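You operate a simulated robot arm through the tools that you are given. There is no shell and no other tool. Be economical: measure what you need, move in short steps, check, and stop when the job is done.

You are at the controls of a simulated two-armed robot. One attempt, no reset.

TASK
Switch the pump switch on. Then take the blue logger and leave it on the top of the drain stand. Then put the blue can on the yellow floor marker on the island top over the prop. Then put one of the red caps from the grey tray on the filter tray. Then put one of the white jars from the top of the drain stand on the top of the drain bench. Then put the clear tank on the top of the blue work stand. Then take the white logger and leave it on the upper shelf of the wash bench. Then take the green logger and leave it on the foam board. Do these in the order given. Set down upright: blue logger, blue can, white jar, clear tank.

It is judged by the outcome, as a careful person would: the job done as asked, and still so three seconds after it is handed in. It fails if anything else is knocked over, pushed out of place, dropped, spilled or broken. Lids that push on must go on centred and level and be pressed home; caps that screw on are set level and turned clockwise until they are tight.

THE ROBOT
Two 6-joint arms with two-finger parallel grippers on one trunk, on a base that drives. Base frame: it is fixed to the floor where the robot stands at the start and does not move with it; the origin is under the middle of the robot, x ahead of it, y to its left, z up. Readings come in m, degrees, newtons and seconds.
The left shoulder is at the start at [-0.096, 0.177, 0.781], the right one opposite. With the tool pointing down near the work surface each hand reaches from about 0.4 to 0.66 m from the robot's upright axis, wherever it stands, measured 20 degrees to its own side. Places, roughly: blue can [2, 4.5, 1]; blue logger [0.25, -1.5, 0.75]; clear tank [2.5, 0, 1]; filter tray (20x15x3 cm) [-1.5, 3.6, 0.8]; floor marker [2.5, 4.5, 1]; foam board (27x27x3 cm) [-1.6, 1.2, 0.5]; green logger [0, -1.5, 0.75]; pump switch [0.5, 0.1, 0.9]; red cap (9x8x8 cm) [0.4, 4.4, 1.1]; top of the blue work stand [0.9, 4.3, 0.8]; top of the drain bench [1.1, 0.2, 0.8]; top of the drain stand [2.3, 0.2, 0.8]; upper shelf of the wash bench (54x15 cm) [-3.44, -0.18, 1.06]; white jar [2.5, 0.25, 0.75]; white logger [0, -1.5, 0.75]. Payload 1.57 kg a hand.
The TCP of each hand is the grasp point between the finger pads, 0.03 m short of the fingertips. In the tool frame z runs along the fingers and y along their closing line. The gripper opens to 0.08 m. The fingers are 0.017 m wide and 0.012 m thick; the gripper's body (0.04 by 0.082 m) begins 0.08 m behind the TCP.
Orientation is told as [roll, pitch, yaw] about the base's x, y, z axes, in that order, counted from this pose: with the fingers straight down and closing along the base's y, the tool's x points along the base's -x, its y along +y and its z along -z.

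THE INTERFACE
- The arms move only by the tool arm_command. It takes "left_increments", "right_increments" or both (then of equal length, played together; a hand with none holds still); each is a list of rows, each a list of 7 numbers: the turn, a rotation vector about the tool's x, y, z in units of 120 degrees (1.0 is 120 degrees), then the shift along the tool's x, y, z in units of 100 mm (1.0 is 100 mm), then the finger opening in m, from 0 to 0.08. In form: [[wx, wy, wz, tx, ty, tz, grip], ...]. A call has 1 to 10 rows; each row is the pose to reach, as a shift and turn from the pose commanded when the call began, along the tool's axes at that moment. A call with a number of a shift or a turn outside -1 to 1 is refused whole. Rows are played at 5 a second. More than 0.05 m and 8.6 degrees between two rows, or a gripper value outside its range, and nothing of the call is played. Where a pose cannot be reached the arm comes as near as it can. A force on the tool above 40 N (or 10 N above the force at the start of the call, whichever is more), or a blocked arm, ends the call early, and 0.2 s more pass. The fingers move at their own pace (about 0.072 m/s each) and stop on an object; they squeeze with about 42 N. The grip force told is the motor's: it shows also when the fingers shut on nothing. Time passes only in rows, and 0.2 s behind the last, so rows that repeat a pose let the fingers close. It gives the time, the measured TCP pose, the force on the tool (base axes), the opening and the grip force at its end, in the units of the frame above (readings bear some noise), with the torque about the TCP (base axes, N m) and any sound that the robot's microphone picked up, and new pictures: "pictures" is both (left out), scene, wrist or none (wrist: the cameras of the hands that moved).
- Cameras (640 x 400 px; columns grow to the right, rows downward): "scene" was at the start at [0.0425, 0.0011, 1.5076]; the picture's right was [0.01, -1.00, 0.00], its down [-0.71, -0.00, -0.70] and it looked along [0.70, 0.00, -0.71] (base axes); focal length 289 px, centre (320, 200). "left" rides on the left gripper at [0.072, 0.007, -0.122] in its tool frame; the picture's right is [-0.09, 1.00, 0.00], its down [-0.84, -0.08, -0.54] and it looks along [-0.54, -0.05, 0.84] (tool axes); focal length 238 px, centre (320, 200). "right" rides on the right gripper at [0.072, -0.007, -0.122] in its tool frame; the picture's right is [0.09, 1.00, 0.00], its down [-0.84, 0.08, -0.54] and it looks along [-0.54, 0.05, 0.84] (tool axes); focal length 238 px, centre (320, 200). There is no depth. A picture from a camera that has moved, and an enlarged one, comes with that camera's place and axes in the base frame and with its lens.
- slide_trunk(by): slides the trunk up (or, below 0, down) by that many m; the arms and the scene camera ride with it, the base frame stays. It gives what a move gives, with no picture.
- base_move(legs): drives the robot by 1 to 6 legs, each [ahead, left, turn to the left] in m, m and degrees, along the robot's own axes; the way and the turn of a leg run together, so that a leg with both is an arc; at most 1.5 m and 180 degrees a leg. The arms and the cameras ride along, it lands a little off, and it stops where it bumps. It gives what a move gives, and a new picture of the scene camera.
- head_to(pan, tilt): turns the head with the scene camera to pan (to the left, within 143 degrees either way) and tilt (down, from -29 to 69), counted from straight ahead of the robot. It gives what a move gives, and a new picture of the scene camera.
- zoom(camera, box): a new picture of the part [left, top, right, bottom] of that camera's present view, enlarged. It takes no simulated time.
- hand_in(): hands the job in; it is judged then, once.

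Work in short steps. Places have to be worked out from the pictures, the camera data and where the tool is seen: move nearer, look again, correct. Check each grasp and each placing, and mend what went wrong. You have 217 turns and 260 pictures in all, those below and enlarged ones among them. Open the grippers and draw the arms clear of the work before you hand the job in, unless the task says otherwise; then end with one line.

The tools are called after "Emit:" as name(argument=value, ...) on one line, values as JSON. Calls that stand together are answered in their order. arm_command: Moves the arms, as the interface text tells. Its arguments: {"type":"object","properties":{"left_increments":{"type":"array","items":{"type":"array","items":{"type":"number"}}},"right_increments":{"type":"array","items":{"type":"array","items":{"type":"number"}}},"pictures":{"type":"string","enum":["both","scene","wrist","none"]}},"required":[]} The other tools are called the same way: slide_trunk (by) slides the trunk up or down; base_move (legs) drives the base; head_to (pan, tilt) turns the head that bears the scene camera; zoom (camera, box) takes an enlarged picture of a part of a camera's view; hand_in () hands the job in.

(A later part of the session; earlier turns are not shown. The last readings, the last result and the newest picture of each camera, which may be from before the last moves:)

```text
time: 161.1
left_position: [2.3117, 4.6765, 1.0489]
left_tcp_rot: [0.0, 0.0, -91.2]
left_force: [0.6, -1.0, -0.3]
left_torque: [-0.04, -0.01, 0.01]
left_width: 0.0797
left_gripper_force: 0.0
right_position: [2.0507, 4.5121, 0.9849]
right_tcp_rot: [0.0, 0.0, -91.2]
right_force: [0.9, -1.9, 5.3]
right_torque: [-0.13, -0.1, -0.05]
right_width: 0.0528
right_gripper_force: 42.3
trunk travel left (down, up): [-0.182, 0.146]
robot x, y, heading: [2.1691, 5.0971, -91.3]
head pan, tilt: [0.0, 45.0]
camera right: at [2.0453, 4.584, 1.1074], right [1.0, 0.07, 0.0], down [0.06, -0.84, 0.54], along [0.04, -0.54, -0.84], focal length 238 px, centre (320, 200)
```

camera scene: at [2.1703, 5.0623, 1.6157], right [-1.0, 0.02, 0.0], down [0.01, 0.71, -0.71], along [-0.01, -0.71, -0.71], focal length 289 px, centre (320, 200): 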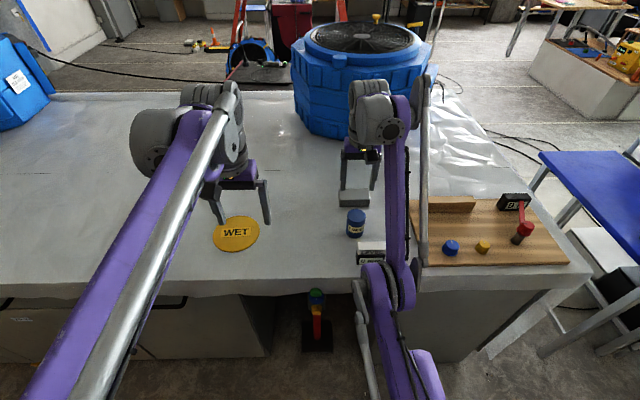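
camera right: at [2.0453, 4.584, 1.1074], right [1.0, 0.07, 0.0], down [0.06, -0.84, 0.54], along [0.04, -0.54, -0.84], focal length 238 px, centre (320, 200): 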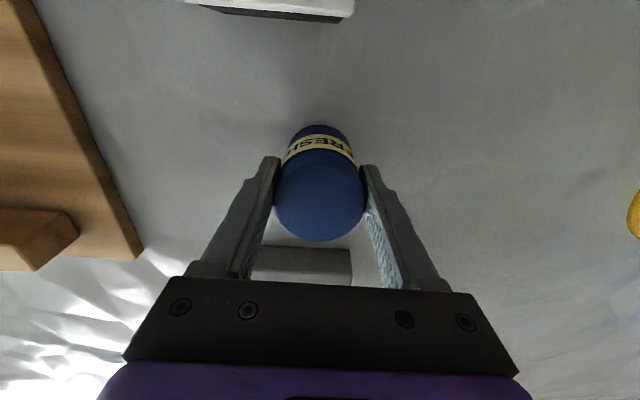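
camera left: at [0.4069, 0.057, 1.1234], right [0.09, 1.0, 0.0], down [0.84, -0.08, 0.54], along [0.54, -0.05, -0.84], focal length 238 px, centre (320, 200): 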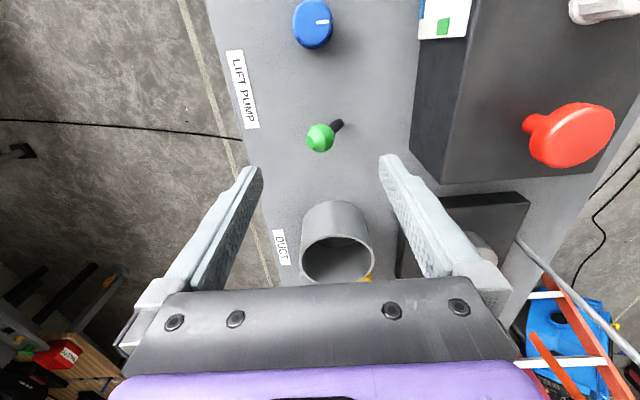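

Held. Lift 0.1 and strafe left 0.35 to bring it over the WET marker (≈(2.40, 4.518)).

Emit:
slide_trunk(by=0.12)

Emit:
base_move(legs=[[0, 0.345, 0]])

Emit:
zoom(camera="right", box=[0, 0, 640, 400])

```text
time: 162.6
left_position: [2.3122, 4.6765, 1.1673]
left_tcp_rot: [-0.1, 0.0, -91.2]
left_force: [-0.4, -0.7, -0.4]
left_torque: [0.0, 0.02, 0.01]
left_width: 0.0799
left_gripper_force: 0.2
right_position: [2.0513, 4.5127, 1.1058]
right_tcp_rot: [0.0, -0.1, -91.1]
right_force: [-0.3, 0.0, 0.2]
right_torque: [-0.04, -0.01, -0.02]
right_width: 0.03
right_gripper_force: 0.1
trunk travel left (down, up): [-0.302, 0.026]
robot x, y, heading: [2.1698, 5.1016, -91.2]
head pan, tilt: [0.0, 45.0]
```

```text
time: 166.1
left_position: [2.6454, 4.6673, 1.1687]
left_tcp_rot: [-0.1, 0.0, -91.2]
left_force: [0.4, 0.2, 0.1]
left_torque: [-0.02, 0.01, -0.01]
left_width: 0.0798
left_gripper_force: 0.0
right_position: [2.384, 4.5056, 1.1051]
right_tcp_rot: [0.0, 0.0, -91.2]
right_force: [0.8, -0.3, -0.1]
right_torque: [-0.01, -0.03, -0.03]
right_width: 0.0298
right_gripper_force: 0.1
trunk travel left (down, up): [-0.302, 0.026]
robot x, y, heading: [2.5032, 5.0902, -91.1]
head pan, tilt: [0.0, 45.0]
camera scene: at [2.5044, 5.0539, 1.5903], right [-1.0, 0.02, 0.0], down [0.02, 0.71, -0.71], along [-0.02, -0.71, -0.71], focal length 289 px, centre (320, 200)
```

scene: 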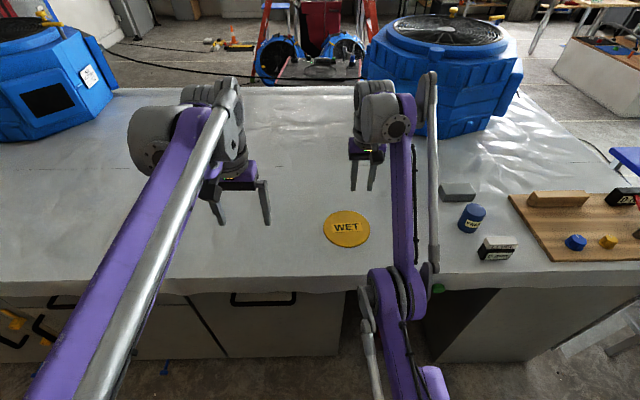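

```text
1.00 times, centred on (320, 200) of right (not enlarged: the box is as wide or as high as the picture)
camera zoom: at [2.3787, 4.5771, 1.2273], right [1.0, 0.07, 0.0], down [0.06, -0.84, 0.54], along [0.04, -0.54, -0.84], focal length 238 px, centre (320, 200)
```

zoom: 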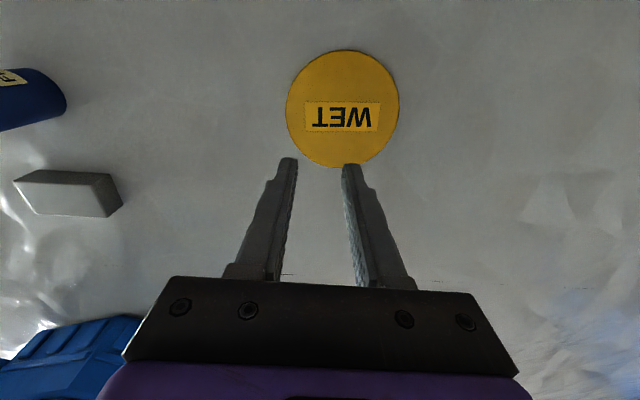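

The can slipped out of the grip. Look at how it stands now.

Emit:
zoom(camera="scene", box=[420, 165, 580, 275])

```text
3.64 times, centred on (500, 220) of scene
camera zoom: at [2.5044, 5.0539, 1.5903], right [-1.0, 0.02, 0.0], down [0.02, 0.71, -0.71], along [-0.02, -0.71, -0.71], focal length 1050 px, centre (-334, 127)
```

zoom: 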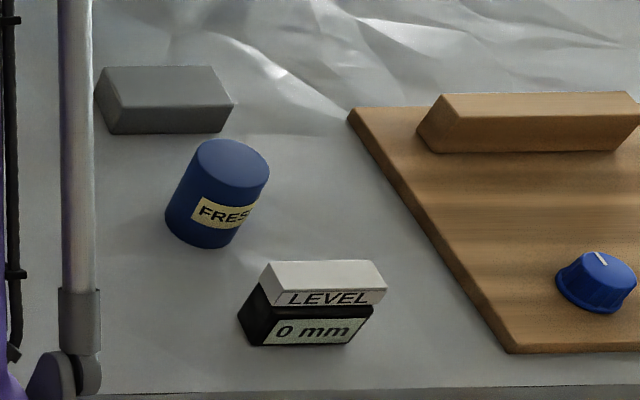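

It's still upright; my grip was ~12 mm off its centre line, so it squeezed out. Go back over it and re-measure.

Emit:
arm_command(right_increments=[[0, 0, 0, 0, 0, 0, 0.08], [0, 0, 0, 0, 0, 0, 0.08]], pictures="none")

Emit:
base_move(legs=[[0, -0.335, 0]])

Emit:
zoom(camera="right", box=[200, 40, 440, 190])

Emit:
zoom(camera="scene", box=[300, 175, 420, 265])

```text
time: 166.7
left_position: [2.6453, 4.6679, 1.1679]
left_tcp_rot: [0.0, 0.0, -91.2]
left_force: [-0.2, -0.3, 0.3]
left_torque: [0.01, 0.0, 0.02]
left_width: 0.0802
left_gripper_force: 0.0
right_position: [2.3849, 4.5057, 1.1059]
right_tcp_rot: [-0.1, -0.1, -91.2]
right_force: [-0.2, 0.4, 0.4]
right_torque: [0.03, 0.03, -0.04]
right_width: 0.0803
right_gripper_force: 0.0
trunk travel left (down, up): [-0.302, 0.026]
robot x, y, heading: [2.5044, 5.0934, -91.5]
head pan, tilt: [0.0, 45.0]
```

```text
time: 170.2
left_position: [2.3052, 4.6758, 1.1687]
left_tcp_rot: [0.0, 0.0, -91.2]
left_force: [-0.1, 0.0, 0.2]
left_torque: [-0.02, 0.01, -0.02]
left_width: 0.0799
left_gripper_force: 0.0
right_position: [2.0432, 4.5128, 1.1055]
right_tcp_rot: [0.0, -0.1, -91.3]
right_force: [-0.1, 0.1, -0.6]
right_torque: [0.0, -0.02, -0.01]
right_width: 0.0798
right_gripper_force: 0.1
trunk travel left (down, up): [-0.302, 0.026]
robot x, y, heading: [2.1669, 5.1006, -91.2]
head pan, tilt: [0.0, 45.0]
camera scene: at [2.1636, 5.0615, 1.5903], right [-1.0, 0.02, 0.0], down [0.02, 0.71, -0.71], along [-0.02, -0.71, -0.71], focal length 289 px, centre (320, 200)
```

scene: 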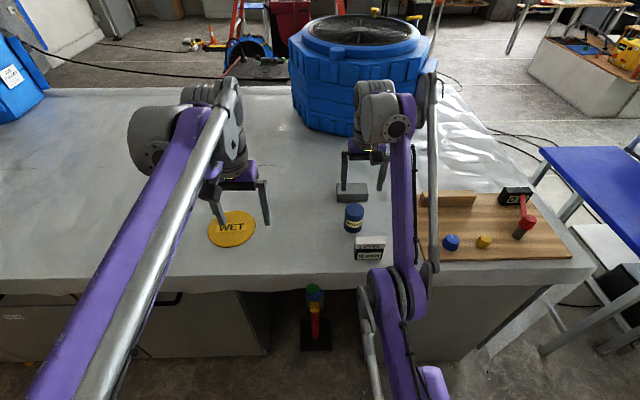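

```text
2.67 times, centred on (320, 115) of right
camera zoom: at [2.0371, 4.585, 1.2273], right [1.0, 0.07, 0.0], down [0.06, -0.84, 0.54], along [0.04, -0.54, -0.84], focal length 636 px, centre (320, 427)
```

zoom: 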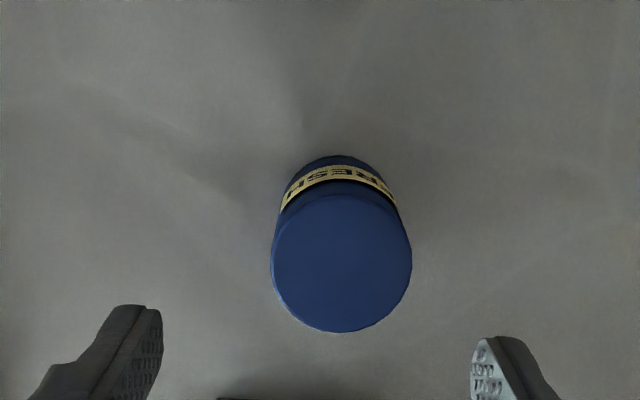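

```text
4.44 times, centred on (360, 220) of scene
camera zoom: at [2.1636, 5.0615, 1.5903], right [-1.0, 0.02, 0.0], down [0.02, 0.71, -0.71], along [-0.02, -0.71, -0.71], focal length 1284 px, centre (142, 111)
```

zoom: 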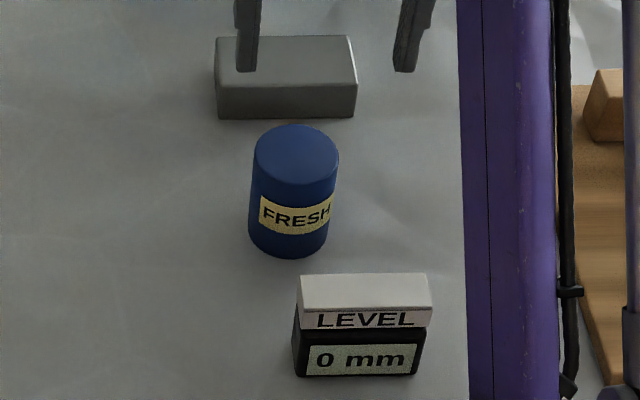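

Can centre ≈(2.051, 4.510), top 0.995, island 0.927. Grip deeper this time (TCP z≈0.967), then lift slowly and check.

Emit:
arm_command(right_increments=[[0, 0, 0, -0.03, 0.08, 0, 0.07], [0, 0, 0, -0.03, 0.08, 0, 0.07]], pictures="none")

Emit:
slide_trunk(by=-0.138)

Emit:
arm_command(right_increments=[[0, 0, 0, 0, 0, 0, 0.02], [0, 0, 0, 0, 0, 0, 0.02], [0, 0, 0, 0, 0, 0, 0.02], [0, 0, 0, 0, 0, 0, 0.02], [0, 0, 0, 0, 0, 0, 0.02]], pictures="wrist")

```text
time: 170.8
left_position: [2.304, 4.6747, 1.1686]
left_tcp_rot: [0.0, 0.0, -91.4]
left_force: [-0.2, -0.3, 0.0]
left_torque: [0.01, -0.04, 0.04]
left_width: 0.08
left_gripper_force: 0.0
right_position: [2.0516, 4.5099, 1.1049]
right_tcp_rot: [0.0, -0.1, -91.3]
right_force: [-0.5, 0.3, 0.2]
right_torque: [0.0, 0.0, -0.02]
right_width: 0.07
right_gripper_force: 0.0
trunk travel left (down, up): [-0.302, 0.026]
robot x, y, heading: [2.1599, 5.0985, -91.1]
head pan, tilt: [0.0, 45.0]
```

```text
time: 172.5
left_position: [2.305, 4.6746, 1.0293]
left_tcp_rot: [-0.1, 0.0, -91.4]
left_force: [-0.6, 0.2, -0.3]
left_torque: [0.0, 0.0, -0.01]
left_width: 0.0796
left_gripper_force: 0.1
right_position: [2.0511, 4.5092, 0.9681]
right_tcp_rot: [0.1, -0.1, -91.3]
right_force: [0.0, -0.1, 0.0]
right_torque: [0.02, -0.01, 0.02]
right_width: 0.0701
right_gripper_force: 0.2
trunk travel left (down, up): [-0.164, 0.164]
robot x, y, heading: [2.1631, 5.1027, -91.2]
head pan, tilt: [0.0, 45.0]
```

```text
time: 173.7
left_position: [2.3055, 4.6751, 1.0306]
left_tcp_rot: [0.0, 0.1, -91.3]
left_force: [-0.2, -0.3, 0.6]
left_torque: [0.02, -0.02, -0.02]
left_width: 0.0799
left_gripper_force: 0.2
right_position: [2.0512, 4.5105, 0.9669]
right_tcp_rot: [0.0, 0.0, -91.3]
right_force: [0.6, 0.5, 0.1]
right_torque: [-0.02, -0.03, 0.01]
right_width: 0.0524
right_gripper_force: 41.9
trunk travel left (down, up): [-0.164, 0.164]
robot x, y, heading: [2.1632, 5.0989, -91.4]
head pan, tilt: [0.0, 45.0]
camera right: at [2.045, 4.5818, 1.0893], right [1.0, 0.07, 0.0], down [0.06, -0.84, 0.54], along [0.04, -0.54, -0.84], focal length 238 px, centre (320, 200)
```

right: 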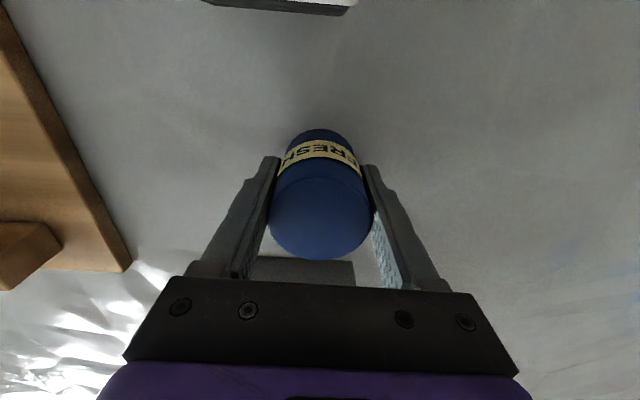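

Grip 0.0524 m at mid-height. Lift 30 mm by the arm slowly and check whether it holds.

Emit:
arm_command(right_increments=[[0, 0, 0, 0, 0, -0.06, 0.02], [0, 0, 0, 0, 0, -0.12, 0.02], [0, 0, 0, 0, 0, -0.18, 0.02], [0, 0, 0, 0, 0, -0.24, 0.02], [0, 0, 0, 0, 0, -0.3, 0.02], [0, 0, 0, 0, 0, -0.3, 0.02]], pictures="wrist")

```text
time: 175.1
left_position: [2.3046, 4.6757, 1.03]
left_tcp_rot: [0.0, 0.0, -91.3]
left_force: [0.7, -0.5, 0.3]
left_torque: [0.03, -0.02, -0.01]
left_width: 0.0799
left_gripper_force: 0.1
right_position: [2.0496, 4.5194, 0.9849]
right_tcp_rot: [0.1, -0.1, -91.3]
right_force: [-0.1, -0.6, -0.7]
right_torque: [0.0, -0.03, -0.01]
right_width: 0.0524
right_gripper_force: 41.4
right hand out of reach, approached as far as the arm can: row 1, 2, 3, 4, 5, 6
trunk travel left (down, up): [-0.164, 0.164]
robot x, y, heading: [2.1639, 5.1019, -91.2]
head pan, tilt: [0.0, 45.0]
camera right: at [2.0442, 4.5913, 1.1067], right [1.0, 0.07, 0.0], down [0.06, -0.84, 0.54], along [0.04, -0.54, -0.84], focal length 238 px, centre (320, 200)
```

right: 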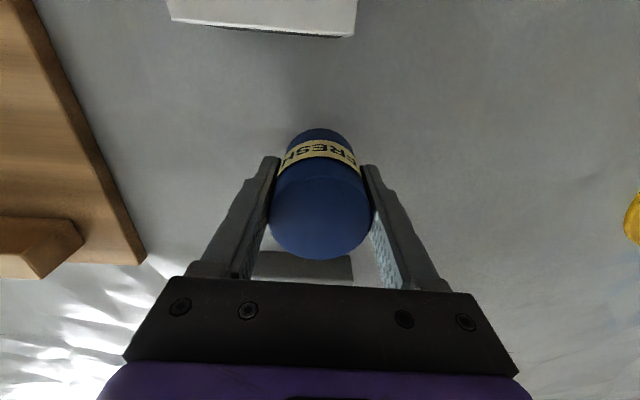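

It holds now. Lift by trunk.

Emit:
slide_trunk(by=0.1)

Emit:
base_move(legs=[[0, 0.35, 0]])

Emit:
zoom(camera="right", box=[0, 0, 640, 400])

```text
time: 176.4
left_position: [2.3045, 4.6764, 1.1305]
left_tcp_rot: [-0.1, 0.1, -91.4]
left_force: [0.9, 0.5, 0.2]
left_torque: [-0.01, -0.02, 0.01]
left_width: 0.0801
left_gripper_force: 0.0
right_position: [2.0513, 4.5215, 1.085]
right_tcp_rot: [0.0, 0.0, -91.3]
right_force: [-0.6, 0.4, -0.6]
right_torque: [-0.02, -0.03, 0.03]
right_width: 0.0528
right_gripper_force: 41.9
trunk travel left (down, up): [-0.264, 0.064]
robot x, y, heading: [2.1617, 5.1022, -91.2]
head pan, tilt: [0.0, 45.0]
```

```text
time: 180.0
left_position: [2.649, 4.6674, 1.1305]
left_tcp_rot: [0.0, 0.1, -91.4]
left_force: [-0.2, 0.4, -0.1]
left_torque: [0.0, 0.03, 0.0]
left_width: 0.08
left_gripper_force: 0.1
right_position: [2.3941, 4.5124, 1.0851]
right_tcp_rot: [0.1, -0.1, -91.4]
right_force: [0.6, 0.1, -2.0]
right_torque: [0.0, 0.0, 0.03]
right_width: 0.0524
right_gripper_force: 42.7
trunk travel left (down, up): [-0.264, 0.064]
robot x, y, heading: [2.5071, 5.0864, -91.5]
head pan, tilt: [0.0, 45.0]
camera scene: at [2.5074, 5.052, 1.5481], right [-1.0, 0.02, 0.0], down [0.02, 0.71, -0.71], along [-0.02, -0.71, -0.71], focal length 289 px, centre (320, 200)
```

scene: 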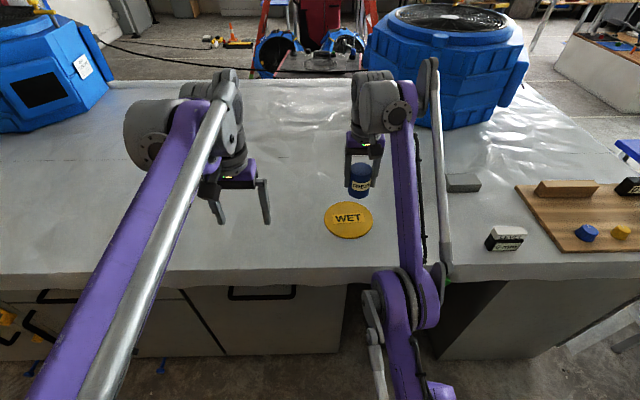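

```text
1.00 times, centred on (320, 200) of right (not enlarged: the box is as wide or as high as the picture)
camera zoom: at [2.3881, 4.5837, 1.2061], right [1.0, 0.07, 0.0], down [0.06, -0.84, 0.54], along [0.04, -0.54, -0.84], focal length 238 px, centre (320, 200)
```

zoom: 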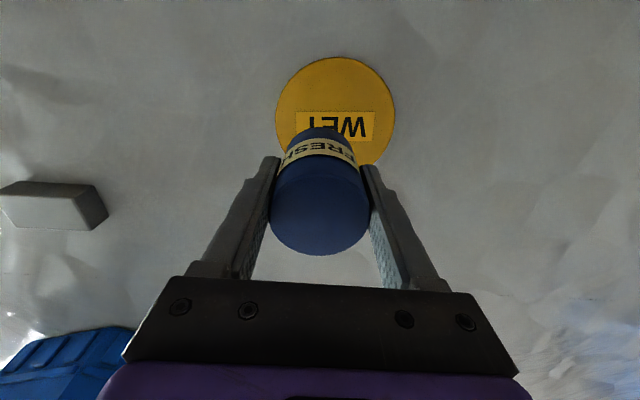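

Marker centre ≈(2.41, 4.52). Adjust 16 mm/8 mm, then lower with the trunk.

Emit:
arm_command(right_increments=[[0, 0, 0, 0.04, 0.08, 0, 0.02], [0, 0, 0, 0.08, 0.16, 0, 0.02]], pictures="none")

Emit:
slide_trunk(by=-0.095)

Emit:
zoom(camera="right", box=[160, 40, 480, 240])

Emit:
zoom(camera="scene", box=[280, 120, 440, 260])

```text
time: 180.6
left_position: [2.6492, 4.6674, 1.1301]
left_tcp_rot: [0.0, 0.1, -91.4]
left_force: [-0.7, -0.1, -0.1]
left_torque: [-0.01, 0.02, -0.04]
left_width: 0.0801
left_gripper_force: 0.1
right_position: [2.4112, 4.5212, 1.0838]
right_tcp_rot: [0.0, -0.1, -91.4]
right_force: [-0.3, 0.7, -1.9]
right_torque: [-0.03, 0.0, 0.01]
right_width: 0.0523
right_gripper_force: 41.5
trunk travel left (down, up): [-0.264, 0.064]
robot x, y, heading: [2.504, 5.0929, -91.1]
head pan, tilt: [0.0, 45.0]
```

```text
time: 181.9
left_position: [2.6475, 4.6671, 1.0354]
left_tcp_rot: [0.0, 0.0, -91.4]
left_force: [-0.2, 0.0, 0.1]
left_torque: [-0.01, -0.04, 0.0]
left_width: 0.0799
left_gripper_force: 0.1
right_position: [2.4102, 4.5189, 0.9898]
right_tcp_rot: [0.0, -0.2, -91.4]
right_force: [0.6, -0.1, -0.6]
right_torque: [0.01, -0.03, 0.0]
right_width: 0.0525
right_gripper_force: 41.9
trunk travel left (down, up): [-0.169, 0.159]
robot x, y, heading: [2.5088, 5.0912, -91.2]
head pan, tilt: [0.0, 45.0]
```

```text
2.00 times, centred on (320, 140) of right
camera zoom: at [2.4043, 4.5913, 1.1112], right [1.0, 0.07, 0.0], down [0.06, -0.84, 0.54], along [0.04, -0.54, -0.84], focal length 477 px, centre (320, 320)
```

zoom: 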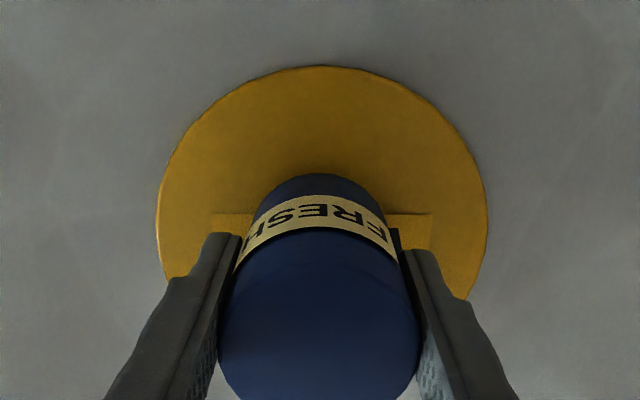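

```text
2.86 times, centred on (360, 190) of scene
camera zoom: at [2.5072, 5.0468, 1.454], right [-1.0, 0.02, 0.0], down [0.02, 0.71, -0.71], along [-0.02, -0.71, -0.71], focal length 825 px, centre (206, 229)
```

zoom: 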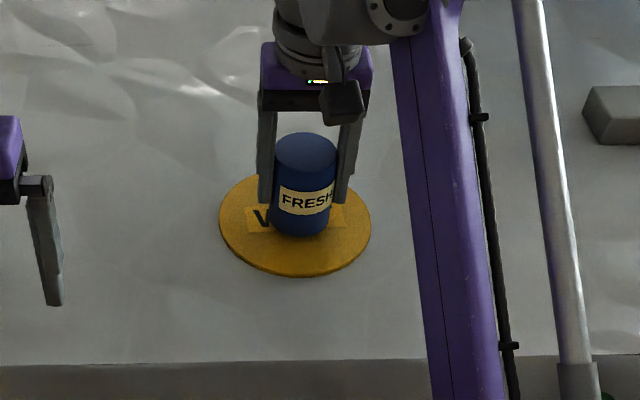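

Well over the marker. Lower in small trunk steps until contact.

Emit:
slide_trunk(by=-0.014)

Emit:
slide_trunk(by=-0.007)

```text
time: 182.5
left_position: [2.6478, 4.6683, 1.0231]
left_tcp_rot: [-0.1, -0.1, -91.4]
left_force: [-0.3, -0.4, 0.1]
left_torque: [0.04, 0.0, -0.01]
left_width: 0.0799
left_gripper_force: 0.1
right_position: [2.4101, 4.5214, 0.9767]
right_tcp_rot: [-0.1, -0.1, -91.4]
right_force: [-0.2, -1.8, 23.7]
right_torque: [0.0, -0.07, -0.03]
right_width: 0.0522
right_gripper_force: 42.6
trunk travel left (down, up): [-0.155, 0.173]
robot x, y, heading: [2.5062, 5.0919, -91.3]
head pan, tilt: [0.0, 45.0]
```

```text
time: 183.1
left_position: [2.6484, 4.6691, 1.0157]
left_tcp_rot: [0.1, 0.0, -91.4]
left_force: [-0.9, -0.2, 0.1]
left_torque: [-0.04, 0.02, 0.01]
left_width: 0.0798
left_gripper_force: 0.1
right_position: [2.4122, 4.5217, 0.9695]
right_tcp_rot: [0.0, -0.2, -91.3]
right_force: [0.9, 5.9, 25.3]
right_torque: [0.11, -0.11, 0.05]
right_width: 0.0516
right_gripper_force: 42.0
trunk travel left (down, up): [-0.148, 0.18]
robot x, y, heading: [2.5083, 5.0959, -91.4]
head pan, tilt: [0.0, 45.0]
```

Contact. Open and raise.

Emit:
arm_command(right_increments=[[0, 0, 0, 0, 0, 0, 0.06], [0, 0, 0, 0, 0, 0, 0.07], [0, 0, 0, 0, 0, 0, 0.075]], pictures="none")

Emit:
slide_trunk(by=0.178)

Emit:
zoom(camera="scene", box=[280, 140, 440, 280])

```text
time: 183.9
left_position: [2.6476, 4.6673, 1.0135]
left_tcp_rot: [0.0, 0.0, -91.4]
left_force: [0.4, -0.1, 0.1]
left_torque: [-0.01, -0.01, 0.02]
left_width: 0.0798
left_gripper_force: 0.0
right_position: [2.4115, 4.519, 0.9673]
right_tcp_rot: [0.0, -0.1, -91.4]
right_force: [-0.1, -0.5, 1.3]
right_torque: [0.04, 0.0, -0.02]
right_width: 0.0748
right_gripper_force: 0.1
trunk travel left (down, up): [-0.148, 0.18]
robot x, y, heading: [2.5083, 5.0959, -91.7]
head pan, tilt: [0.0, 45.0]
```

```text
time: 185.9
left_position: [2.6486, 4.6675, 1.1928]
left_tcp_rot: [0.0, 0.0, -91.5]
left_force: [0.1, 0.5, -0.5]
left_torque: [-0.01, 0.02, -0.01]
left_width: 0.0801
left_gripper_force: 0.0
right_position: [2.4089, 4.5127, 1.1555]
right_tcp_rot: [0.0, -1.2, -91.4]
right_force: [-0.2, 0.5, -0.1]
right_torque: [-0.02, 0.0, -0.03]
right_width: 0.0748
right_gripper_force: 0.1
trunk travel left (down, up): [-0.326, 0.002]
robot x, y, heading: [2.5061, 5.0954, -91.4]
head pan, tilt: [0.0, 45.0]
```

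```text
2.86 times, centred on (360, 210) of scene
camera zoom: at [2.5074, 5.0554, 1.614], right [-1.0, 0.02, 0.0], down [0.02, 0.71, -0.71], along [-0.02, -0.71, -0.71], focal length 825 px, centre (206, 171)
```

zoom: 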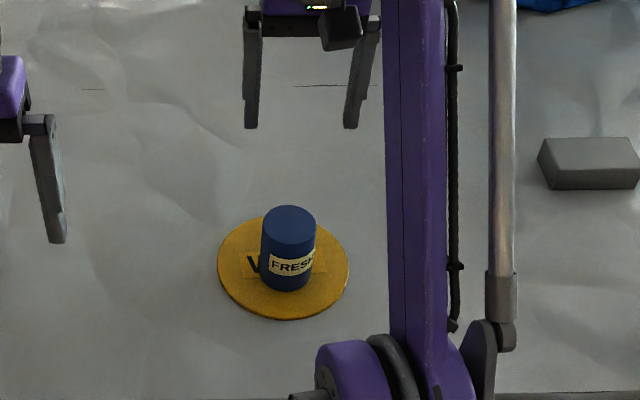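

Blue can stands on the marker. Next: back off and strafe west along the aisle to the north end of the rack with the grey tray.

Emit:
base_move(legs=[[-0.27, 0, 1.3], [0, -1.2, 0], [0, -0.87, 0]])

```text
time: 205.7
left_position: [0.5929, 4.9043, 1.192]
left_tcp_rot: [0.0, 0.0, -90.4]
left_force: [-0.3, 0.3, 0.0]
left_torque: [0.0, -0.06, -0.03]
left_width: 0.0798
left_gripper_force: 0.1
right_position: [0.3574, 4.7449, 1.1575]
right_tcp_rot: [0.0, -1.1, -90.4]
right_force: [-0.1, 0.0, 0.9]
right_torque: [0.0, 0.03, 0.0]
right_width: 0.0751
right_gripper_force: 0.1
trunk travel left (down, up): [-0.326, 0.002]
robot x, y, heading: [0.4452, 5.3235, -90.1]
head pan, tilt: [0.0, 45.0]
camera scene: at [0.4466, 5.2879, 1.6141], right [-1.0, 0.01, 0.0], down [0.0, 0.71, -0.71], along [-0.01, -0.71, -0.71], focal length 289 px, centre (320, 200)
```

scene: 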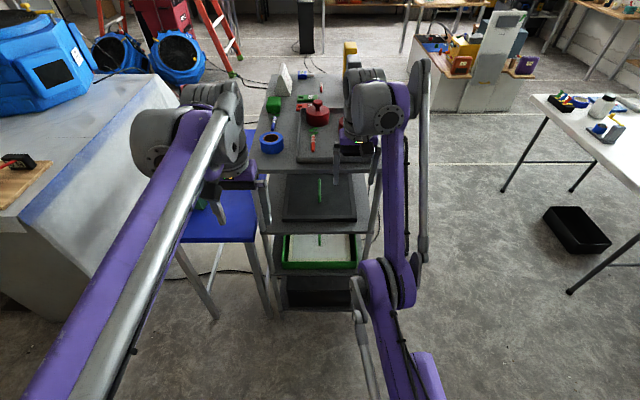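

Bring the right hand back and up so I can see the tray and clear it.

Emit:
arm_command(right_increments=[[0, 0, 0, 0.3, 0.1, -0.3, 0.08], [0, 0, 0, 0.6, 0.2, -0.6, 0.08], [0, 0, 0, 0.9, 0.3, -0.9, 0.08]], pictures="both")

```text
time: 206.5
left_position: [0.5947, 4.9041, 1.1929]
left_tcp_rot: [-0.1, -0.1, -90.4]
left_force: [0.2, 0.1, -0.4]
left_torque: [0.0, 0.01, -0.01]
left_width: 0.08
left_gripper_force: 0.0
right_position: [0.3951, 4.8, 1.2729]
right_tcp_rot: [-0.1, -1.1, -90.3]
right_force: [0.6, 0.4, -0.5]
right_torque: [0.0, 0.0, -0.02]
right_width: 0.08
right_gripper_force: 0.0
right hand out of reach, approached as far as the arm can: row 1, 2, 3
trunk travel left (down, up): [-0.326, 0.002]
robot x, y, heading: [0.4452, 5.3241, -90.3]
head pan, tilt: [0.0, 45.0]
camera scene: at [0.4473, 5.2894, 1.6141], right [-1.0, 0.01, 0.0], down [0.0, 0.71, -0.71], along [-0.01, -0.71, -0.71], focal length 289 px, centre (320, 200)
camera right: at [0.3886, 4.8741, 1.3928], right [1.0, 0.08, 0.0], down [0.07, -0.83, 0.56], along [0.04, -0.56, -0.83], focal length 238 px, centre (320, 200)
```

scene: 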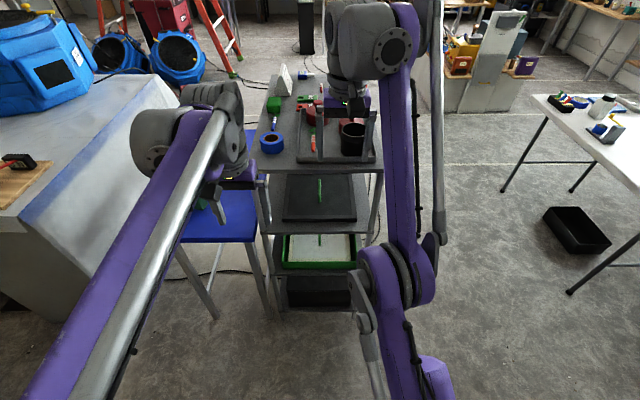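
right: 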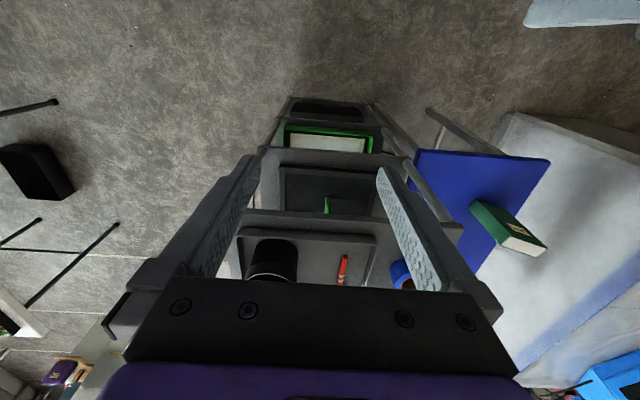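

Drive ahead 0.3 so the right hand is over the tray (hand z 1.27, clear of the cup).

Emit:
base_move(legs=[[0.28, 0.05, 0]])

Emit:
zoom(camera="right", box=[0, 0, 640, 400])

```text
time: 208.5
left_position: [0.6409, 4.6255, 1.1922]
left_tcp_rot: [0.0, 0.0, -90.7]
left_force: [0.0, 0.6, -0.1]
left_torque: [0.0, -0.01, 0.01]
left_width: 0.08
left_gripper_force: 0.0
right_position: [0.442, 4.5229, 1.2715]
right_tcp_rot: [-0.1, -1.0, -90.6]
right_force: [-0.5, 0.2, -0.5]
right_torque: [0.0, -0.01, 0.03]
right_width: 0.0798
right_gripper_force: 0.1
trunk travel left (down, up): [-0.326, 0.002]
robot x, y, heading: [0.4955, 5.0479, -90.7]
head pan, tilt: [0.0, 45.0]
camera scene: at [0.4955, 5.0108, 1.6139], right [-1.0, 0.01, 0.0], down [0.01, 0.71, -0.71], along [-0.01, -0.71, -0.71], focal length 289 px, centre (320, 200)
```

scene: 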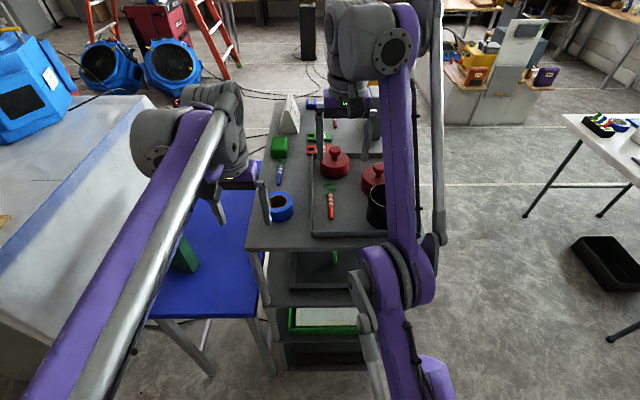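

```text
1.00 times, centred on (320, 200) of right (not enlarged: the box is as wide or as high as the picture)
camera zoom: at [0.4354, 4.5958, 1.3919], right [1.0, 0.08, 0.0], down [0.07, -0.83, 0.56], along [0.04, -0.56, -0.83], focal length 238 px, centre (320, 200)
```

zoom: 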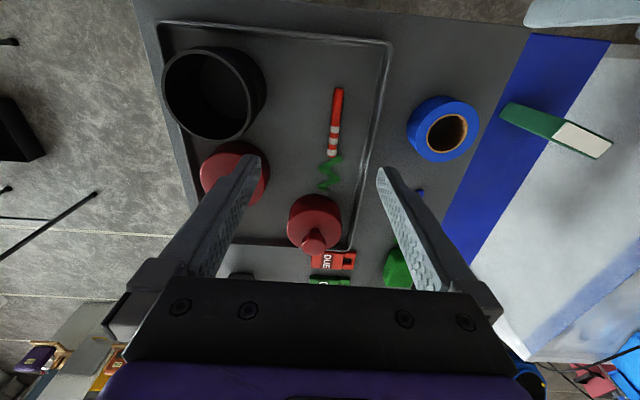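

Emit:
zoom(camera="scene", box=[290, 120, 410, 230])

Emit:
zoom(camera="right", box=[180, 120, 400, 280])

```text
3.64 times, centred on (350, 175) of scene
camera zoom: at [0.4955, 5.0108, 1.6139], right [-1.0, 0.01, 0.0], down [0.01, 0.71, -0.71], along [-0.01, -0.71, -0.71], focal length 1050 px, centre (211, 291)
```

zoom: 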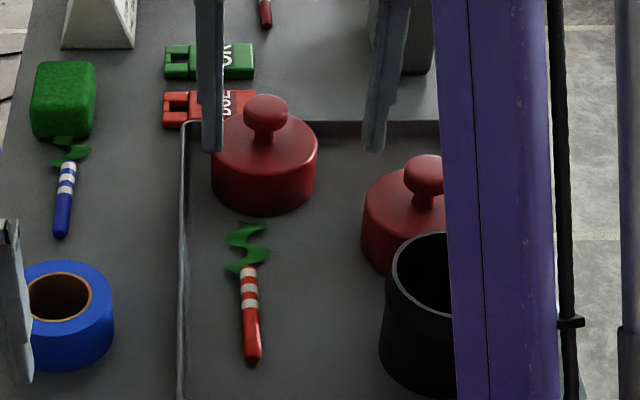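

```text
2.50 times, centred on (290, 200) of right
camera zoom: at [0.4354, 4.5958, 1.3919], right [1.0, 0.08, 0.0], down [0.07, -0.83, 0.56], along [0.04, -0.56, -0.83], focal length 596 px, centre (395, 200)
```

zoom: 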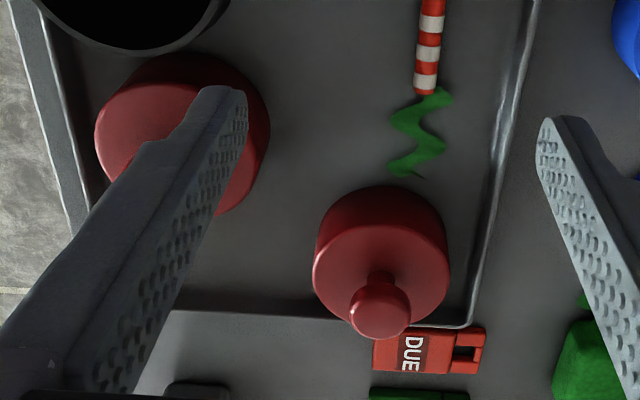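

Cap knob ≈(0.445, 4.376), top z≈1.17, body top ≈1.134. Drive ahead 0.07, then bring the hand over the knob.

Emit:
base_move(legs=[[0.07, 0, 0.7]])

Emit:
arm_command(right_increments=[[0, 0.004, 0, -0.25, 0, 0, 0.07], [0, 0.008, 0, -0.5, 0, 0.1, 0.07], [0, 0.008, 0, -0.75, 0, 0.3, 0.07], [0, 0.008, 0, -0.75, 0, 0.5, 0.07]], pictures="both")

```text
time: 209.5
left_position: [0.6473, 4.5572, 1.1919]
left_tcp_rot: [-0.1, -0.1, -90.0]
left_force: [-1.1, 0.3, -0.2]
left_torque: [0.0, -0.04, 0.01]
left_width: 0.08
left_gripper_force: 0.1
right_position: [0.4483, 4.4516, 1.2716]
right_tcp_rot: [-0.1, -1.0, -89.9]
right_force: [0.0, 0.5, -0.1]
right_torque: [0.01, -0.01, -0.01]
right_width: 0.0801
right_gripper_force: 0.1
trunk travel left (down, up): [-0.326, 0.002]
robot x, y, heading: [0.4899, 4.9783, -89.9]
head pan, tilt: [0.0, 45.0]
camera scene: at [0.4957, 4.9413, 1.6137], right [-1.0, 0.0, 0.0], down [0.0, 0.71, -0.71], along [0.0, -0.71, -0.71], focal length 289 px, centre (320, 200)
```

scene: 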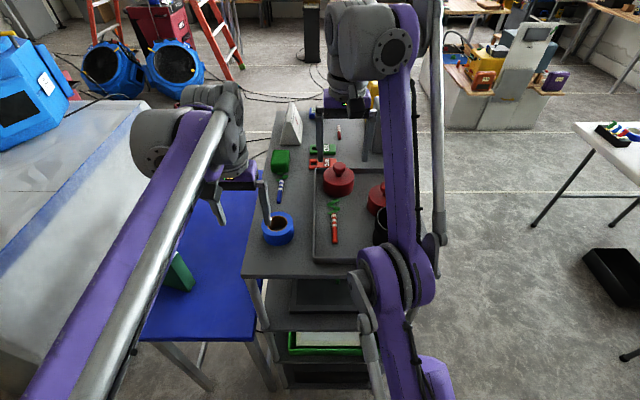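

```text
time: 210.5
left_position: [0.6459, 4.5563, 1.1926]
left_tcp_rot: [0.0, -0.1, -90.0]
left_force: [0.5, 0.2, 0.1]
left_torque: [-0.04, 0.0, -0.02]
left_width: 0.08
left_gripper_force: 0.1
right_position: [0.4479, 4.3871, 1.2156]
right_tcp_rot: [0.0, -0.1, -89.9]
right_force: [0.4, -0.5, -1.0]
right_torque: [0.02, -0.02, -0.01]
right_width: 0.0699
right_gripper_force: 0.0
right hand out of reach, approached as far as the arm can: row 1, 2, 3, 4
trunk travel left (down, up): [-0.326, 0.002]
robot x, y, heading: [0.4959, 4.9752, -90.0]
head pan, tilt: [0.0, 45.0]
camera scene: at [0.4958, 4.9403, 1.614], right [-1.0, 0.0, 0.0], down [0.0, 0.71, -0.71], along [0.0, -0.71, -0.71], focal length 289 px, centre (320, 200)
camera right: at [0.4393, 4.4579, 1.3375], right [1.0, 0.09, 0.0], down [0.08, -0.84, 0.54], along [0.05, -0.54, -0.84], focal length 238 px, centre (320, 200)
```

scene: 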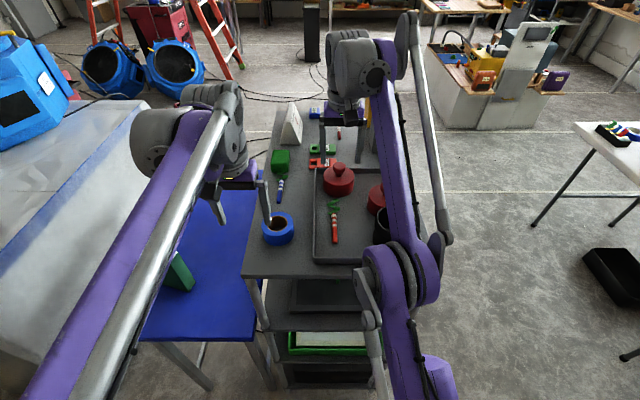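
right: 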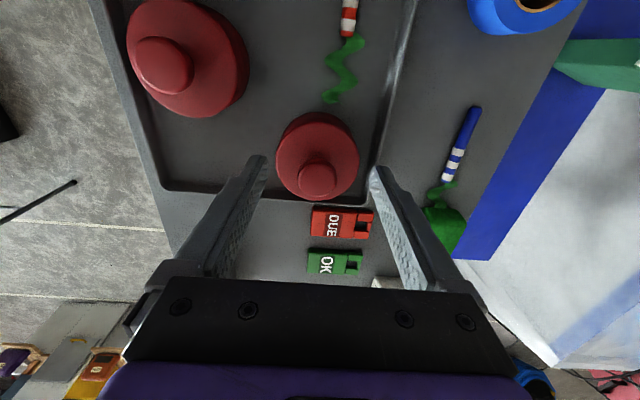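

Knob at ≈(0.448, 4.371). Move 16 mm further and down to z 1.172.

Emit:
arm_command(right_increments=[[0, 0, 0, 0, 0, 0.12, 0.07], [0, 0, 0, -0.16, 0, 0.24, 0.07], [0, 0, 0, -0.16, 0, 0.36, 0.07], [0, 0, 0, -0.16, 0, 0.43, 0.07]], pictures="wrist")

```text
time: 211.5
left_position: [0.6456, 4.5554, 1.1922]
left_tcp_rot: [0.0, 0.0, -90.0]
left_force: [0.2, -0.3, 0.0]
left_torque: [0.02, 0.03, 0.0]
left_width: 0.08
left_gripper_force: 0.1
right_position: [0.4479, 4.3694, 1.1701]
right_tcp_rot: [0.0, -0.1, -89.8]
right_force: [-0.4, -0.4, 1.5]
right_torque: [-0.02, -0.02, 0.02]
right_width: 0.0701
right_gripper_force: 0.0
trunk travel left (down, up): [-0.326, 0.002]
robot x, y, heading: [0.4959, 4.9767, -89.9]
head pan, tilt: [0.0, 45.0]
camera right: at [0.44, 4.4413, 1.2924], right [1.0, 0.09, 0.0], down [0.08, -0.84, 0.54], along [0.05, -0.54, -0.84], focal length 238 px, centre (320, 200)
```

right: 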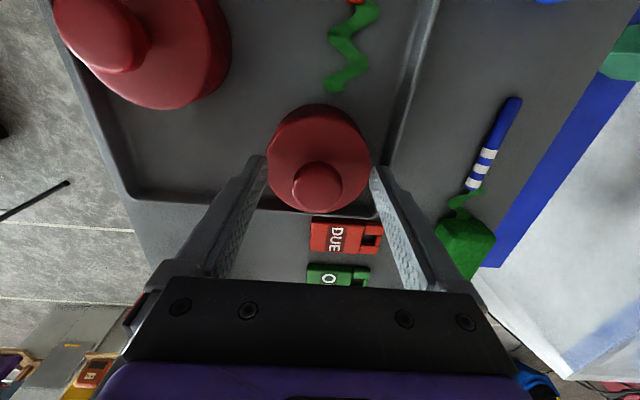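

Aligned; close on the knob.

Emit:
arm_command(right_increments=[[0, 0, 0, 0, -0.02, 0, 0.04], [0, 0, 0, 0, -0.02, 0, 0.015], [0, 0, 0, 0, -0.02, 0, 0.015], [0, 0, 0, 0, -0.02, 0, 0.015], [0, 0, 0, 0, -0.02, 0, 0.015]], pictures="wrist")

```text
time: 212.7
left_position: [0.646, 4.556, 1.1928]
left_tcp_rot: [0.0, 0.0, -89.9]
left_force: [0.1, 0.2, -0.1]
left_torque: [0.01, 0.01, -0.02]
left_width: 0.08
left_gripper_force: 0.0
right_position: [0.445, 4.3697, 1.169]
right_tcp_rot: [0.0, 0.0, -89.9]
right_force: [0.1, 0.3, 0.0]
right_torque: [0.02, 0.03, 0.01]
right_width: 0.0327
right_gripper_force: 40.4
trunk travel left (down, up): [-0.326, 0.002]
robot x, y, heading: [0.4958, 4.9742, -89.9]
head pan, tilt: [0.0, 45.0]
camera right: at [0.4381, 4.4405, 1.2924], right [1.0, 0.09, 0.0], down [0.08, -0.84, 0.54], along [0.05, -0.54, -0.84], focal length 238 px, centre (320, 200)
```

right: 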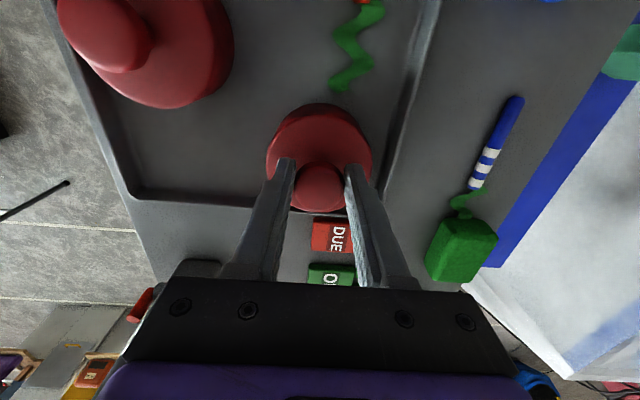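

Knob gripped (0.033). Lift up, drifting slightly back for reach.

Emit:
arm_command(right_increments=[[0, 0, 0, 0, 0, -0.12, 0.015], [0, 0, 0, 0.04, 0, -0.25, 0.015], [0, 0, 0, 0.12, 0, -0.4, 0.015], [0, 0, 0, 0.25, 0, -0.6, 0.015], [0, 0, 0, 0.45, 0, -0.8, 0.015], [0, 0, 0, 0.65, 0, -1.0, 0.015]], pictures="wrist")

```text
time: 214.1
left_position: [0.6455, 4.5563, 1.193]
left_tcp_rot: [0.0, 0.0, -89.9]
left_force: [-0.3, -0.4, 0.0]
left_torque: [-0.04, -0.02, 0.01]
left_width: 0.0799
left_gripper_force: 0.0
right_position: [0.4468, 4.4335, 1.2728]
right_tcp_rot: [-0.1, 0.0, -89.9]
right_force: [0.0, -0.4, -1.4]
right_torque: [-0.02, 0.02, 0.04]
right_width: 0.0321
right_gripper_force: 40.4
trunk travel left (down, up): [-0.326, 0.002]
robot x, y, heading: [0.4907, 4.9762, -89.9]
head pan, tilt: [0.0, 45.0]
camera right: at [0.4386, 4.5054, 1.3949], right [1.0, 0.09, 0.0], down [0.08, -0.84, 0.54], along [0.05, -0.54, -0.84], focal length 238 px, centre (320, 200)
```

right: 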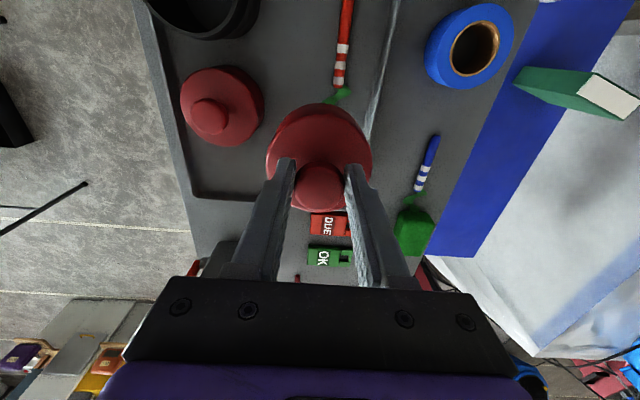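

Cap lifted clear. Back out, strafe west into the passage, go south, turn round and approach the white table from its south side.

Emit:
base_move(legs=[[-0.36, 0, 0], [0, -0.92, 0], [1.5, 0, 0], [1.2, 0, 0]])

Emit:
head_to(pan=-90, tilt=25)

```text
time: 237.3
left_position: [-0.312, 2.2061, 1.1923]
left_tcp_rot: [0.1, 0.1, -90.0]
left_force: [0.2, 1.1, -0.1]
left_torque: [0.02, 0.02, -0.01]
left_width: 0.0801
left_gripper_force: 0.0
right_position: [-0.511, 2.083, 1.2729]
right_tcp_rot: [-0.1, 0.0, -89.7]
right_force: [0.9, 0.1, -1.1]
right_torque: [-0.01, -0.03, 0.01]
right_width: 0.0324
right_gripper_force: 41.2
trunk travel left (down, up): [-0.326, 0.002]
robot x, y, heading: [-0.4647, 2.6258, -89.8]
head pan, tilt: [0.0, 45.0]
camera scene: at [-0.4618, 2.5897, 1.614], right [-1.0, 0.0, 0.0], down [0.0, 0.71, -0.71], along [0.0, -0.71, -0.71], focal length 289 px, centre (320, 200)
```

scene: 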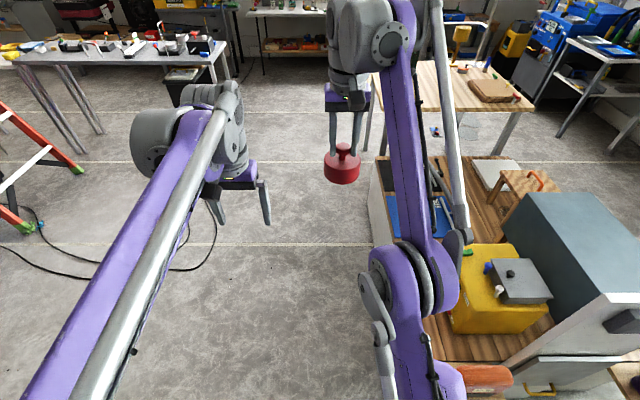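

```text
time: 239.0
left_position: [-0.3118, 2.2063, 1.1909]
left_tcp_rot: [0.1, -0.1, -90.0]
left_force: [0.6, -0.3, 0.3]
left_torque: [-0.01, -0.01, 0.04]
left_width: 0.0801
left_gripper_force: 0.1
right_position: [-0.5121, 2.0826, 1.2714]
right_tcp_rot: [0.0, 0.0, -90.0]
right_force: [0.8, 0.3, -1.2]
right_torque: [0.04, 0.0, -0.01]
right_width: 0.0324
right_gripper_force: 40.1
trunk travel left (down, up): [-0.326, 0.002]
robot x, y, heading: [-0.4609, 2.6239, -90.0]
head pan, tilt: [-90.0, 25.0]
camera scene: at [-0.554, 2.6707, 1.6446], right [0.0, 1.0, 0.0], down [0.42, 0.0, -0.91], along [-0.91, 0.0, -0.42], focal length 289 px, centre (320, 200)
```

scene: 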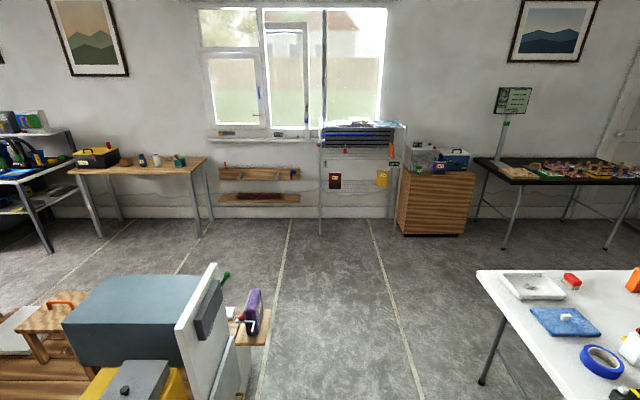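

Emit:
zoom(camera="scene", box=[470, 255, 640, 400])

```text
2.76 times, centred on (555, 328) of scene
camera zoom: at [-0.554, 2.6707, 1.6446], right [0.0, 1.0, 0.0], down [0.42, 0.0, -0.91], along [-0.91, 0.0, -0.42], focal length 797 px, centre (-328, -152)
```

zoom: 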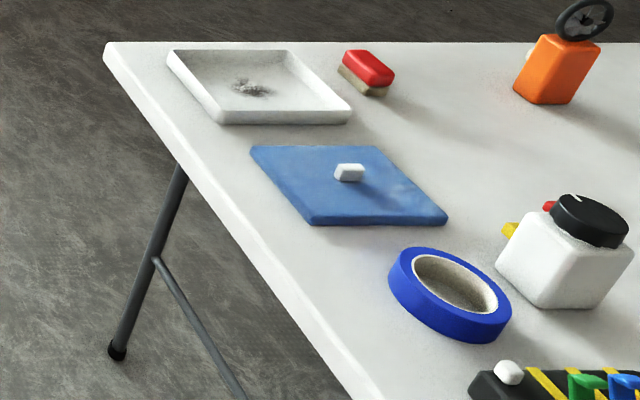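

Filter tray (white, with dust spot) centre ≈(-1.55, 3.60). Turn to face north, strafe to x≈-1.6, and approach.

Emit:
base_move(legs=[[0, 0, 180], [0.36, 0, 0], [0, 1.12, 0]])

Emit:
head_to(pan=0, tilt=45)

```text
time: 258.2
left_position: [-1.6838, 3.4906, 1.1926]
left_tcp_rot: [0.0, -0.1, 86.2]
left_force: [0.3, 0.3, 0.1]
left_torque: [0.0, 0.01, 0.01]
left_width: 0.0802
left_gripper_force: 0.0
right_position: [-1.4759, 3.6001, 1.2721]
right_tcp_rot: [0.0, 0.0, 86.4]
right_force: [0.2, 0.1, -1.2]
right_torque: [-0.02, 0.02, 0.0]
right_width: 0.0317
right_gripper_force: 40.7
trunk travel left (down, up): [-0.326, 0.002]
robot x, y, heading: [-1.5588, 3.0586, 86.4]
head pan, tilt: [-90.0, 25.0]
camera scene: at [-1.469, 3.0116, 1.6447], right [-0.06, -1.0, 0.0], down [-0.42, 0.03, -0.91], along [0.9, -0.06, -0.42], focal length 289 px, centre (320, 200)
```

scene: 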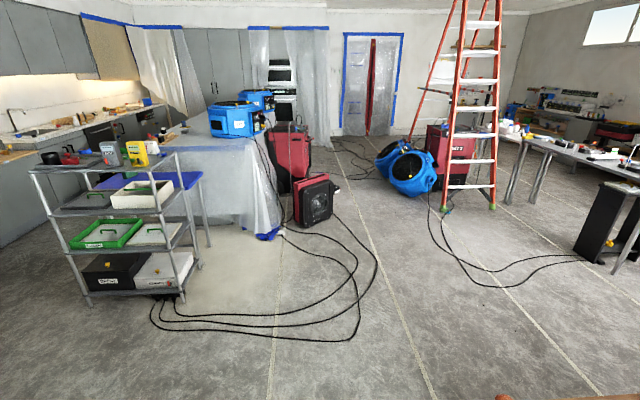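

```text
time: 259.9
left_position: [-1.6845, 3.4905, 1.1923]
left_tcp_rot: [0.0, -0.1, 86.3]
left_force: [0.9, -0.2, 0.4]
left_torque: [0.01, -0.01, -0.01]
left_width: 0.0802
left_gripper_force: 0.0
right_position: [-1.4751, 3.6005, 1.2737]
right_tcp_rot: [0.0, 0.1, 86.4]
right_force: [-0.2, 0.8, -0.8]
right_torque: [0.02, -0.01, -0.01]
right_width: 0.0319
right_gripper_force: 40.4
trunk travel left (down, up): [-0.326, 0.002]
robot x, y, heading: [-1.5579, 3.0609, 86.4]
head pan, tilt: [0.0, 45.0]
camera scene: at [-1.5558, 3.0986, 1.6141], right [1.0, -0.06, 0.0], down [-0.05, -0.71, -0.71], along [0.05, 0.71, -0.71], focal length 289 px, centre (320, 200)
```

scene: 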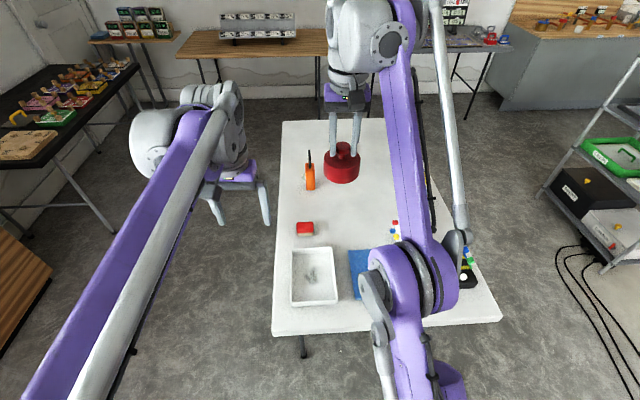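

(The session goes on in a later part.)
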